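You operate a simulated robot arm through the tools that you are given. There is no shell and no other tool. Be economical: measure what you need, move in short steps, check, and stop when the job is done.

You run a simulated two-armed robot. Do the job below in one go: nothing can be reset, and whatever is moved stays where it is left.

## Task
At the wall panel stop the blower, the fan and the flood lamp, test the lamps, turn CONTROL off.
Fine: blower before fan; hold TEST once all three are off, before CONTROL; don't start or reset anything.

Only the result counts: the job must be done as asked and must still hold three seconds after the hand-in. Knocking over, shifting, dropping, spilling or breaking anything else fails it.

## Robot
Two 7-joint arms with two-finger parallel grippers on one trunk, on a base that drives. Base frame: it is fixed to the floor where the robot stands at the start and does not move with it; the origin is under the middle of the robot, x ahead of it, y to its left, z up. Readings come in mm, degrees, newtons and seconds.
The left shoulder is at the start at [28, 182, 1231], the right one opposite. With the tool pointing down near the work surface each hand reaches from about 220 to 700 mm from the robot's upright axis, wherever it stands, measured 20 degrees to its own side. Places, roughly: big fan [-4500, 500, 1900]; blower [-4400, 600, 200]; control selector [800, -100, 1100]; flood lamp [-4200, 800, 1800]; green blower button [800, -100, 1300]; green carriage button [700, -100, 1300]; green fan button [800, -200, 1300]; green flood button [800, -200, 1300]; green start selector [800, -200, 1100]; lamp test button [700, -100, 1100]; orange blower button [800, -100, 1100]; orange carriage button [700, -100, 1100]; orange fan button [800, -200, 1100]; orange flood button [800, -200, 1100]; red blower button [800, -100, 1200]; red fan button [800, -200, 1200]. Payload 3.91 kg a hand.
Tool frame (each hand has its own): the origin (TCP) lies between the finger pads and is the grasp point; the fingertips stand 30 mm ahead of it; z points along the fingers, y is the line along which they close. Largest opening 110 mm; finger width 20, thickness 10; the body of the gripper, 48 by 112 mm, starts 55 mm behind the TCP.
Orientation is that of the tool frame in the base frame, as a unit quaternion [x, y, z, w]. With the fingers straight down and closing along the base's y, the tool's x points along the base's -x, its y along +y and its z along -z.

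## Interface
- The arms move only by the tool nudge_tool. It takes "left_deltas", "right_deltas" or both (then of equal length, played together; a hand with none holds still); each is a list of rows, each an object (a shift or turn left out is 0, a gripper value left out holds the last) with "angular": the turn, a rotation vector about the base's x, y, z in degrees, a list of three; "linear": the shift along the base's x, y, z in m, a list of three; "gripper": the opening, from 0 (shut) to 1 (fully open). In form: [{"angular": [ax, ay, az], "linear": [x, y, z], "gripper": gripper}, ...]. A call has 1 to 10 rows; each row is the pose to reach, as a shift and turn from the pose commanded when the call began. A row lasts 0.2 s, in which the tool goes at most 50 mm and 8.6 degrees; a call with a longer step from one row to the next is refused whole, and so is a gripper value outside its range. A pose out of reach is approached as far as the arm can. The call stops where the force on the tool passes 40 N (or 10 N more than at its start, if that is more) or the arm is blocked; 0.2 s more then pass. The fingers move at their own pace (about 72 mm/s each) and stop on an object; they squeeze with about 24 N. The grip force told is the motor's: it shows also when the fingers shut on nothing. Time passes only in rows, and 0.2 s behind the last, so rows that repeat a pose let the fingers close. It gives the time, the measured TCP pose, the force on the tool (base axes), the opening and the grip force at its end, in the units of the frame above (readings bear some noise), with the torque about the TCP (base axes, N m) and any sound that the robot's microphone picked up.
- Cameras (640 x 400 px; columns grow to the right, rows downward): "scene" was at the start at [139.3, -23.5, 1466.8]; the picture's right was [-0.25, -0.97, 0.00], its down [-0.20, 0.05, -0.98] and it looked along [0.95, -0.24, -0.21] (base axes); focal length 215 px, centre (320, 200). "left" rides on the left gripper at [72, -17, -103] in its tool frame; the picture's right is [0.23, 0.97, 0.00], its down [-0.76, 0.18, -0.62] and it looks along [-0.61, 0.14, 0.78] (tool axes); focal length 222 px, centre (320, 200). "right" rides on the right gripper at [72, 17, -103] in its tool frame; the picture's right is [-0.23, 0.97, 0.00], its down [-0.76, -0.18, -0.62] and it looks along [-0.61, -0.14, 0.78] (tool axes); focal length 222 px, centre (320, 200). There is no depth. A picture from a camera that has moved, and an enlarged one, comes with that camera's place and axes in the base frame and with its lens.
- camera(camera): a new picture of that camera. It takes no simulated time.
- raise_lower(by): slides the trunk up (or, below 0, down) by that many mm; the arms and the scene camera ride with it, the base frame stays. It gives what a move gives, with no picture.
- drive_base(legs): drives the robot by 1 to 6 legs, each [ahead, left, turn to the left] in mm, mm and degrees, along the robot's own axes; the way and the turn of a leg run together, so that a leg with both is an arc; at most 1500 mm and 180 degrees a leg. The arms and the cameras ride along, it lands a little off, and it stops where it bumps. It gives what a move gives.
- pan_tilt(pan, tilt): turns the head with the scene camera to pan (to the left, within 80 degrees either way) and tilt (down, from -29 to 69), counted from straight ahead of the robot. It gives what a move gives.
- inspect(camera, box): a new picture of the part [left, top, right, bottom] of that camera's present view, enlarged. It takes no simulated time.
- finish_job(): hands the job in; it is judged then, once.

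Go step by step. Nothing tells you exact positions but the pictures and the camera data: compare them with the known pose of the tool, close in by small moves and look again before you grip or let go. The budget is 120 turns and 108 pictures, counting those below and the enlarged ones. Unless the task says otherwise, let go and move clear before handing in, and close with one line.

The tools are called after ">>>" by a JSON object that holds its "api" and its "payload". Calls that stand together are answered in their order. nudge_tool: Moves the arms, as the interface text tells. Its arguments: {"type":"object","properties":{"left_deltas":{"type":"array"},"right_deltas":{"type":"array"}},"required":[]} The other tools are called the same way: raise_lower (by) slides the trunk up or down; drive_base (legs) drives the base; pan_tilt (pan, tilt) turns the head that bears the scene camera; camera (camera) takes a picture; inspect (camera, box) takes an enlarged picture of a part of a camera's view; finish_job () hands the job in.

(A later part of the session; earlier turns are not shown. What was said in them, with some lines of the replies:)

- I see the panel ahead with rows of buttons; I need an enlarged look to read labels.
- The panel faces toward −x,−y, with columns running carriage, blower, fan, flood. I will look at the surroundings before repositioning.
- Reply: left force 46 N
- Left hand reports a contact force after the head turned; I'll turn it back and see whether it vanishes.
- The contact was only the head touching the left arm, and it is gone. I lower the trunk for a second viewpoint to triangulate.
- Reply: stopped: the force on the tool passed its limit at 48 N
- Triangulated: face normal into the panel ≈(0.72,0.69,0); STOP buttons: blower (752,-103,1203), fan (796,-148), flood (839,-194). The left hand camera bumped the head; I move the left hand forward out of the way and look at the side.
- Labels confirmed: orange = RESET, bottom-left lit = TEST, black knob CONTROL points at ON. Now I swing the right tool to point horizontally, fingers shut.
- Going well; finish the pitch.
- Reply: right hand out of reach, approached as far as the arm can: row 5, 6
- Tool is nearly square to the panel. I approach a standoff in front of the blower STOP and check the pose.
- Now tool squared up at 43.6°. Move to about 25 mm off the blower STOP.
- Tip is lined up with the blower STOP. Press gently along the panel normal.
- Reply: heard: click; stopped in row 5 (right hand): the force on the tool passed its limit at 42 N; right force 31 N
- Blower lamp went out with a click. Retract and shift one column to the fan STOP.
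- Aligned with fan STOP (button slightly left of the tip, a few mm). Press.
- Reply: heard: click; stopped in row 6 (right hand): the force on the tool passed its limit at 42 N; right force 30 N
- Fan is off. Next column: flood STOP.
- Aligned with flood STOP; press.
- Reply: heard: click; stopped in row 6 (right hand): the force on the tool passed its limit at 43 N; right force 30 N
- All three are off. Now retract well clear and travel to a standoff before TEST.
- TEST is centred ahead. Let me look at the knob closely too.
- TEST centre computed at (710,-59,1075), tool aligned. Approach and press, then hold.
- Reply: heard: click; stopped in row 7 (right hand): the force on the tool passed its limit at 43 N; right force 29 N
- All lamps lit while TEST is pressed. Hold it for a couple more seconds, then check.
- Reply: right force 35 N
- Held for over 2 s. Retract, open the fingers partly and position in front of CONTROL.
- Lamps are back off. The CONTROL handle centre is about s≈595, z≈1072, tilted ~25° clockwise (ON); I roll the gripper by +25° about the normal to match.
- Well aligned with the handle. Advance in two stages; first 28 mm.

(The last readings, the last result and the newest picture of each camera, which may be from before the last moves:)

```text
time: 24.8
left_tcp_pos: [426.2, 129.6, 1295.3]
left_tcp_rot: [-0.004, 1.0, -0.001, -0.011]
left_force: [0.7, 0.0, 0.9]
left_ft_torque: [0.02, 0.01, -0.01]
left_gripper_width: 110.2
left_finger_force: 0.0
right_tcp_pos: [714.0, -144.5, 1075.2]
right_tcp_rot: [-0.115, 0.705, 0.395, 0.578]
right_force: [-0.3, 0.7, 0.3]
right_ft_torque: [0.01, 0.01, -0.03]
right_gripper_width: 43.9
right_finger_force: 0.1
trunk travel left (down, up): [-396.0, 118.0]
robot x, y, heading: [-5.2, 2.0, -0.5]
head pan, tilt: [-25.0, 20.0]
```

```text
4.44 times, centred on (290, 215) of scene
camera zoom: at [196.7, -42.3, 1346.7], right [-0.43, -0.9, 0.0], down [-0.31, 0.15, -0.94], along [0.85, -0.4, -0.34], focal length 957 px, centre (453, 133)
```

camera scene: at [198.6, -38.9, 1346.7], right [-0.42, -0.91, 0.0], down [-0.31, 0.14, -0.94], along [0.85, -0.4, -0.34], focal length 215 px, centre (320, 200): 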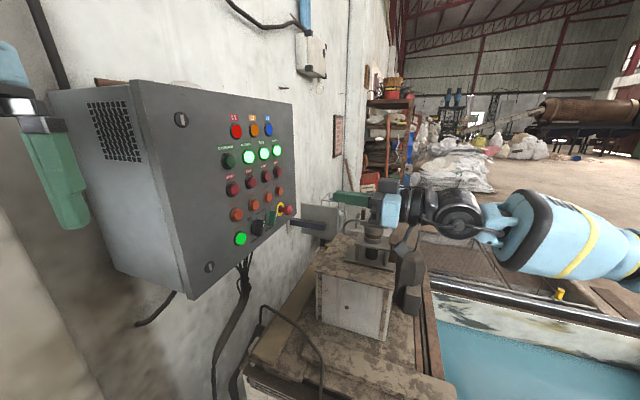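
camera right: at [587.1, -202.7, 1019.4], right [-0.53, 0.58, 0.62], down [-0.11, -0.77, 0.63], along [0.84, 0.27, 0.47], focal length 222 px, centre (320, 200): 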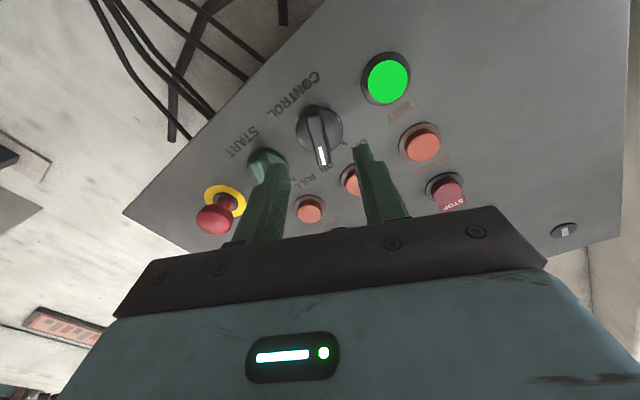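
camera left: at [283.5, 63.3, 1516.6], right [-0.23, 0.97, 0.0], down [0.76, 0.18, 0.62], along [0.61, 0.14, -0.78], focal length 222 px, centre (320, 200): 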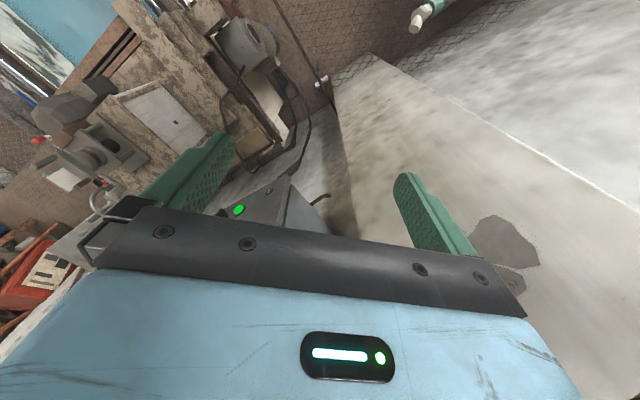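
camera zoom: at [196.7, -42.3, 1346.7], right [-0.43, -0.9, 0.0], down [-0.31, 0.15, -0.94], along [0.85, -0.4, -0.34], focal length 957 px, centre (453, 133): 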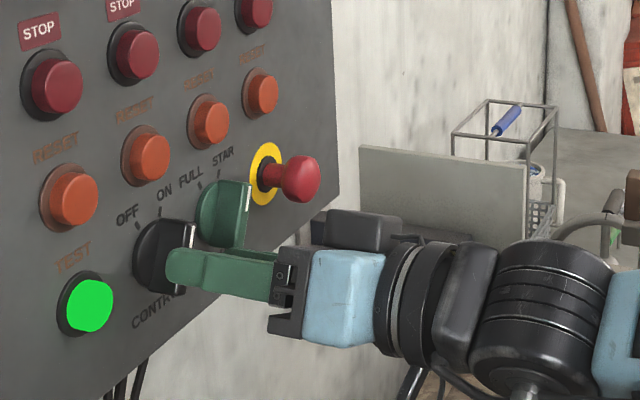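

Handle sits between the fingers. Narrow slightly and advance 22 mm more, watching force.

>>> {"api": "nudge_tool", "payload": {"right_deltas": [{"linear": [0, 0, 0], "gripper": 0.33}, {"linear": [0.0065, 0.008, -0.001], "gripper": 0.33}, {"linear": [0.0138, 0.0146, -0.001], "gripper": 0.33}, {"linear": [0.0152, 0.0159, -0.001], "gripper": 0.33}]}}

>>> {"api": "inspect", "payload": {"camera": "right", "box": [200, 60, 440, 210]}}

>>> {"api": "inspect", "payload": {"camera": "scene", "box": [230, 170, 350, 260]}}

```text
time: 25.8
left_tcp_pos: [425.9, 129.7, 1296.3]
left_tcp_rot: [-0.004, 1.0, -0.001, -0.01]
left_force: [-0.1, -0.3, -0.3]
left_ft_torque: [0.0, 0.04, -0.01]
left_gripper_width: 109.8
left_finger_force: 0.1
right_tcp_pos: [729.5, -128.9, 1071.5]
right_tcp_rot: [-0.116, 0.704, 0.394, 0.579]
right_force: [0.0, 0.5, 0.4]
right_ft_torque: [0.0, 0.01, 0.03]
right_gripper_width: 36.5
right_finger_force: 0.1
trunk travel left (down, up): [-396.0, 118.0]
robot x, y, heading: [-1.9, -3.5, -0.5]
head pan, tilt: [-25.0, 20.0]
```

```text
2.67 times, centred on (320, 135) of right
camera zoom: at [624.0, -168.6, 1015.8], right [-0.54, 0.58, 0.62], down [-0.11, -0.77, 0.63], along [0.84, 0.27, 0.48], focal length 592 px, centre (320, 373)
```

zoom: 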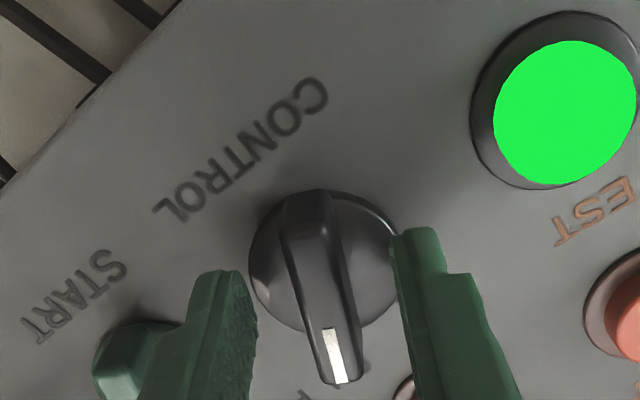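

```text
4.44 times, centred on (290, 215) of scene
camera zoom: at [196.8, -42.2, 1346.7], right [-0.43, -0.9, 0.0], down [-0.31, 0.15, -0.94], along [0.85, -0.4, -0.34], focal length 957 px, centre (453, 133)
```

zoom: 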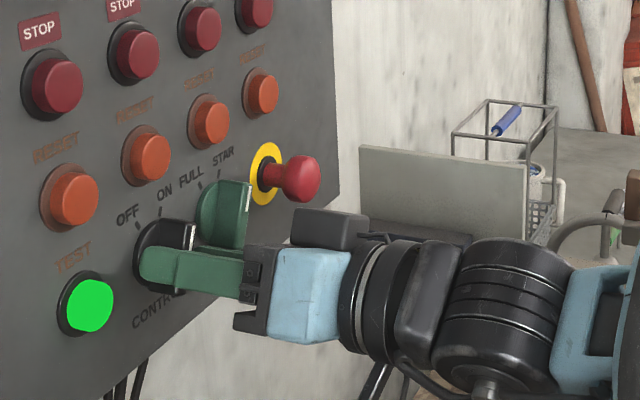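

Handle is centred between the fingers. Close while rolling back a few degrees to match.

>>> {"api": "nudge_tool", "payload": {"right_deltas": [{"angular": [-4.3, -4.1, 0], "gripper": 0.33}, {"angular": [-4.3, -4.1, 0], "gripper": 0.05}, {"angular": [-4.3, -4.1, 0], "gripper": 0.05}, {"angular": [-4.3, -4.1, 0], "gripper": 0.05}]}}

>>> {"api": "inspect", "payload": {"camera": "right", "box": [200, 60, 440, 210]}}

```text
time: 26.8
left_tcp_pos: [426.9, 129.6, 1295.5]
left_tcp_rot: [-0.005, 1.0, -0.001, -0.011]
left_force: [0.4, 0.3, -0.4]
left_ft_torque: [0.03, -0.03, 0.0]
left_gripper_width: 110.1
left_finger_force: 0.1
right_tcp_pos: [730.0, -128.5, 1071.2]
right_tcp_rot: [-0.152, 0.698, 0.364, 0.598]
right_force: [-1.3, 1.1, -0.8]
right_ft_torque: [0.0, -0.04, 0.74]
right_gripper_width: 12.1
right_finger_force: 45.1
trunk travel left (down, up): [-396.0, 118.0]
robot x, y, heading: [-2.6, 0.1, -0.5]
head pan, tilt: [-25.0, 20.0]
```

```text
2.67 times, centred on (320, 135) of right
camera zoom: at [628.5, -172.4, 1011.4], right [-0.58, 0.62, 0.53], down [-0.15, -0.72, 0.67], along [0.8, 0.31, 0.51], focal length 592 px, centre (320, 373)
```

zoom: 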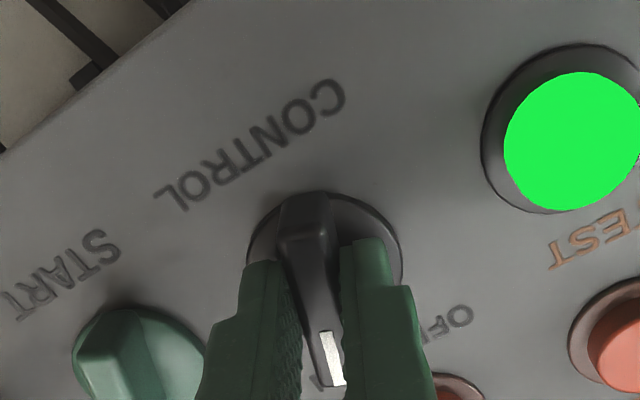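

Handle gripped with little side force. Turn it counter-clockwise toward OFF.

>>> {"api": "nudge_tool", "payload": {"right_deltas": [{"angular": [-5, -4.8, 0]}, {"angular": [-10, -9.5, 0]}, {"angular": [-15, -14.3, 0]}, {"angular": [-20, -19, 0]}, {"angular": [-25, -23.8, 0]}, {"angular": [-30, -28.5, 0]}]}}

>>> {"api": "camera", "payload": {"camera": "right"}}

>>> {"api": "inspect", "payload": {"camera": "scene", "box": [210, 110, 350, 270]}}

```text
time: 28.2
left_tcp_pos: [428.6, 130.1, 1294.8]
left_tcp_rot: [-0.005, 1.0, -0.001, -0.011]
left_force: [-0.2, -0.2, 0.7]
left_ft_torque: [0.03, 0.03, -0.01]
left_gripper_width: 110.2
left_finger_force: 0.1
right_tcp_pos: [731.0, -130.0, 1071.7]
right_tcp_rot: [-0.384, 0.6, 0.124, 0.691]
right_force: [14.2, 1.8, -0.6]
right_ft_torque: [0.6, -0.53, 0.88]
right_gripper_width: 12.2
right_finger_force: 44.5
trunk travel left (down, up): [-396.0, 118.0]
robot x, y, heading: [-2.0, -3.4, -0.3]
head pan, tilt: [-25.0, 20.0]
```

```text
70 pictures are left
camera right: at [664.1, -210.0, 1000.6], right [-0.67, 0.72, -0.16], down [-0.54, -0.32, 0.78], along [0.51, 0.61, 0.6], focal length 222 px, centre (320, 200)
```

right: 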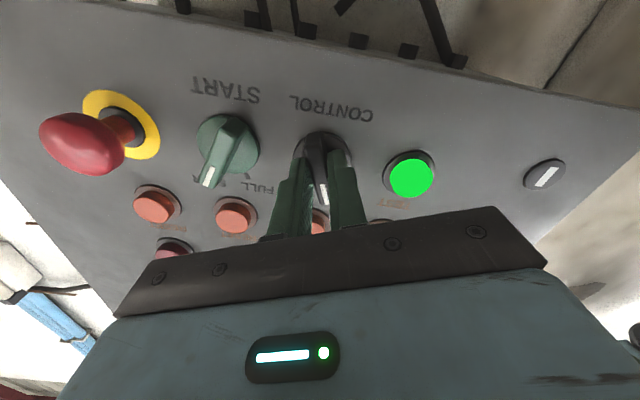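

```text
2.50 times, centred on (280, 190) of scene
camera zoom: at [199.1, -42.0, 1346.4], right [-0.43, -0.9, 0.0], down [-0.31, 0.15, -0.94], along [0.85, -0.4, -0.34], focal length 538 px, centre (420, 225)
```

zoom: 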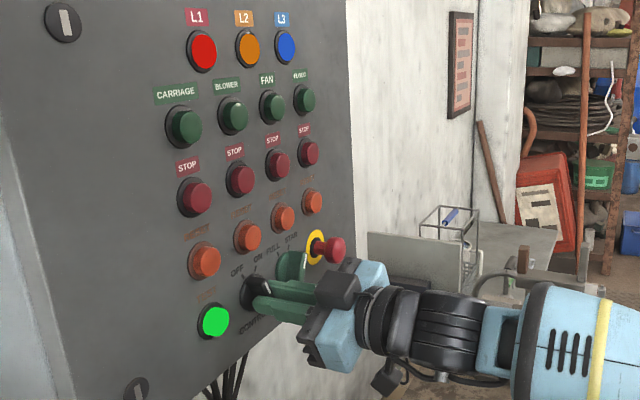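

The knob follows. Continue turning until it clicks into OFF.

>>> {"api": "nudge_tool", "payload": {"right_deltas": [{"angular": [-4, -3.8, 0]}, {"angular": [-8, -7.6, 0]}, {"angular": [-12, -11.4, 0]}, {"angular": [-16, -15.2, 0]}]}}

>>> {"api": "inspect", "payload": {"camera": "right", "box": [200, 60, 440, 210]}}

>>> {"api": "inspect", "payload": {"camera": "scene", "box": [230, 170, 350, 260]}}

```text
time: 29.2
left_tcp_pos: [426.3, 128.5, 1295.0]
left_tcp_rot: [-0.004, 1.0, 0.0, -0.011]
left_force: [-0.3, 0.6, -0.7]
left_ft_torque: [0.01, 0.01, -0.01]
left_gripper_width: 110.1
left_finger_force: 0.1
right_tcp_pos: [730.6, -130.1, 1070.4]
right_tcp_rot: [-0.488, 0.516, -0.012, 0.703]
right_force: [9.7, -5.3, 0.2]
right_ft_torque: [1.16, 1.12, 0.62]
right_gripper_width: 19.2
right_finger_force: 44.5
trunk travel left (down, up): [-396.0, 118.0]
robot x, y, heading: [-5.5, -1.6, -0.5]
head pan, tilt: [-25.0, 20.0]
```

```text
2.67 times, centred on (320, 135) of right
camera zoom: at [682.1, -229.5, 1008.9], right [-0.58, 0.63, -0.52], down [-0.73, -0.12, 0.67], along [0.36, 0.77, 0.52], focal length 592 px, centre (320, 373)
```

zoom: 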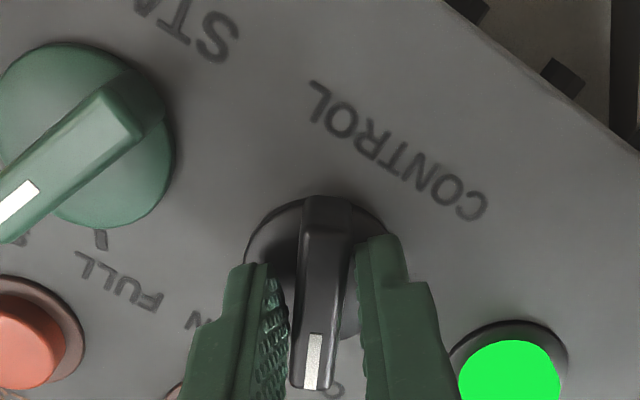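

```text
4.44 times, centred on (290, 215) of scene
camera zoom: at [198.7, -43.2, 1346.3], right [-0.43, -0.9, 0.0], down [-0.31, 0.15, -0.94], along [0.85, -0.4, -0.34], focal length 957 px, centre (453, 133)
```

zoom: 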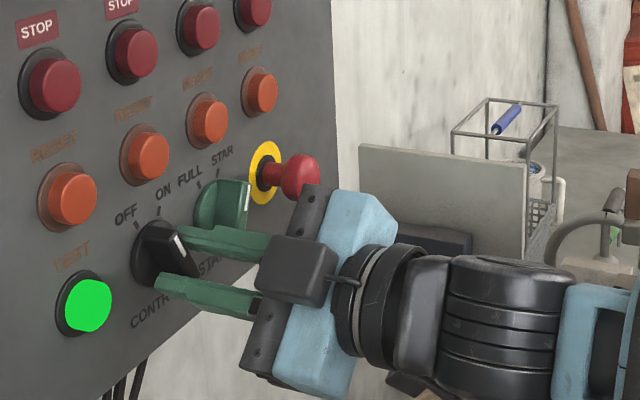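

The knob has reached its stop (fingers spread slightly, torque rising). Ease back, open and look.

>>> {"api": "nudge_tool", "payload": {"right_deltas": [{"angular": [4, 3.8, 0], "gripper": 0.33}, {"angular": [4, 3.8, 0], "gripper": 0.33}, {"linear": [-0.0145, -0.0138, 0], "angular": [4, 3.8, 0], "gripper": 0.33}, {"linear": [-0.0363, -0.0344, 0], "angular": [4, 3.8, 0], "gripper": 0.33}, {"linear": [-0.0653, -0.062, 0], "angular": [4, 3.8, 0], "gripper": 0.33}]}}

>>> {"api": "camera", "payload": {"camera": "right"}}

>>> {"api": "inspect", "payload": {"camera": "right", "box": [200, 60, 440, 210]}}

>>> {"api": "inspect", "payload": {"camera": "scene", "box": [210, 110, 350, 270]}}

```text
time: 30.4
left_tcp_pos: [425.0, 128.1, 1296.3]
left_tcp_rot: [-0.005, 1.0, 0.0, -0.01]
left_force: [-0.5, -0.5, 0.2]
left_ft_torque: [0.04, -0.03, 0.0]
left_gripper_width: 110.1
left_finger_force: 0.1
right_tcp_pos: [666.6, -193.0, 1069.0]
right_tcp_rot: [-0.465, 0.538, 0.023, 0.703]
right_force: [-0.7, -0.7, -0.2]
right_ft_torque: [0.03, -0.03, 0.0]
right_gripper_width: 36.2
right_finger_force: 0.1
trunk travel left (down, up): [-396.0, 118.0]
robot x, y, heading: [-4.3, -1.2, -0.1]
head pan, tilt: [-25.0, 20.0]
```

```text
66 pictures are left
camera right: at [613.5, -286.6, 1005.0], right [-0.61, 0.66, -0.44], down [-0.68, -0.17, 0.71], along [0.4, 0.73, 0.55], focal length 222 px, centre (320, 200)
```

right: 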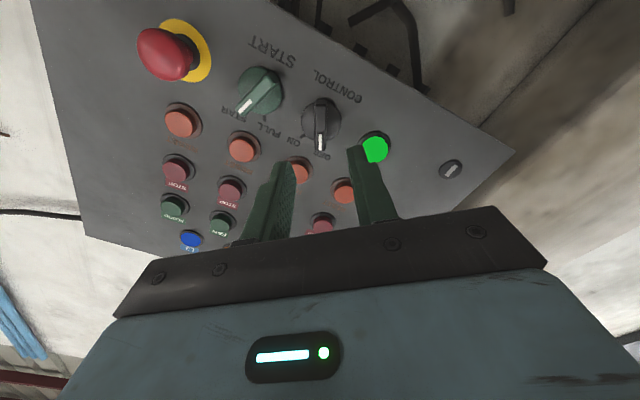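

```text
2.67 times, centred on (320, 135) of right
camera zoom: at [613.5, -286.6, 1005.0], right [-0.61, 0.66, -0.44], down [-0.68, -0.17, 0.71], along [0.4, 0.73, 0.55], focal length 592 px, centre (320, 373)
```

zoom: 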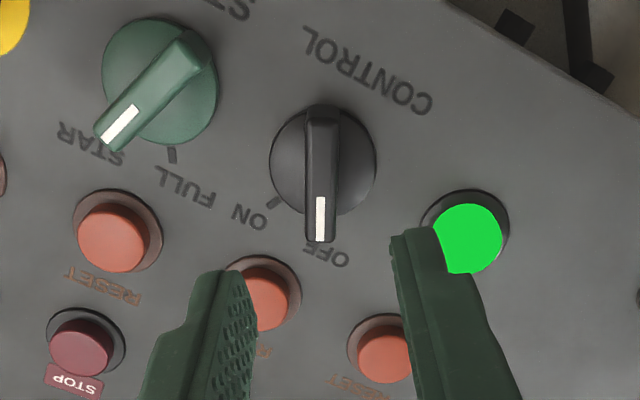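

```text
2.50 times, centred on (280, 190) of scene
camera zoom: at [195.9, -43.0, 1346.8], right [-0.43, -0.9, 0.0], down [-0.31, 0.15, -0.94], along [0.85, -0.4, -0.34], focal length 538 px, centre (420, 225)
```

zoom: 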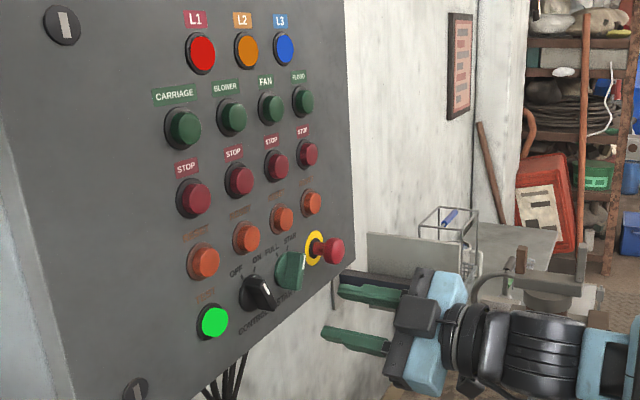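

CONTROL now points to OFF, the blower, fan and flood lamps are out, START is unchanged, and the hand is clear of the panel. Handing in.

>>> {"api": "finish_job", "payload": {}}

```text
The job is handed in.
```

I stopped the blower, then the fan, then the flood lamp. I held TEST for over two seconds with all the button lamps lit, then turned CONTROL to OFF and touched no start or reset control. I judged the stops by their panel lamps and clicks and did not look at the machines, and CONTROL gave no click but points to OFF.
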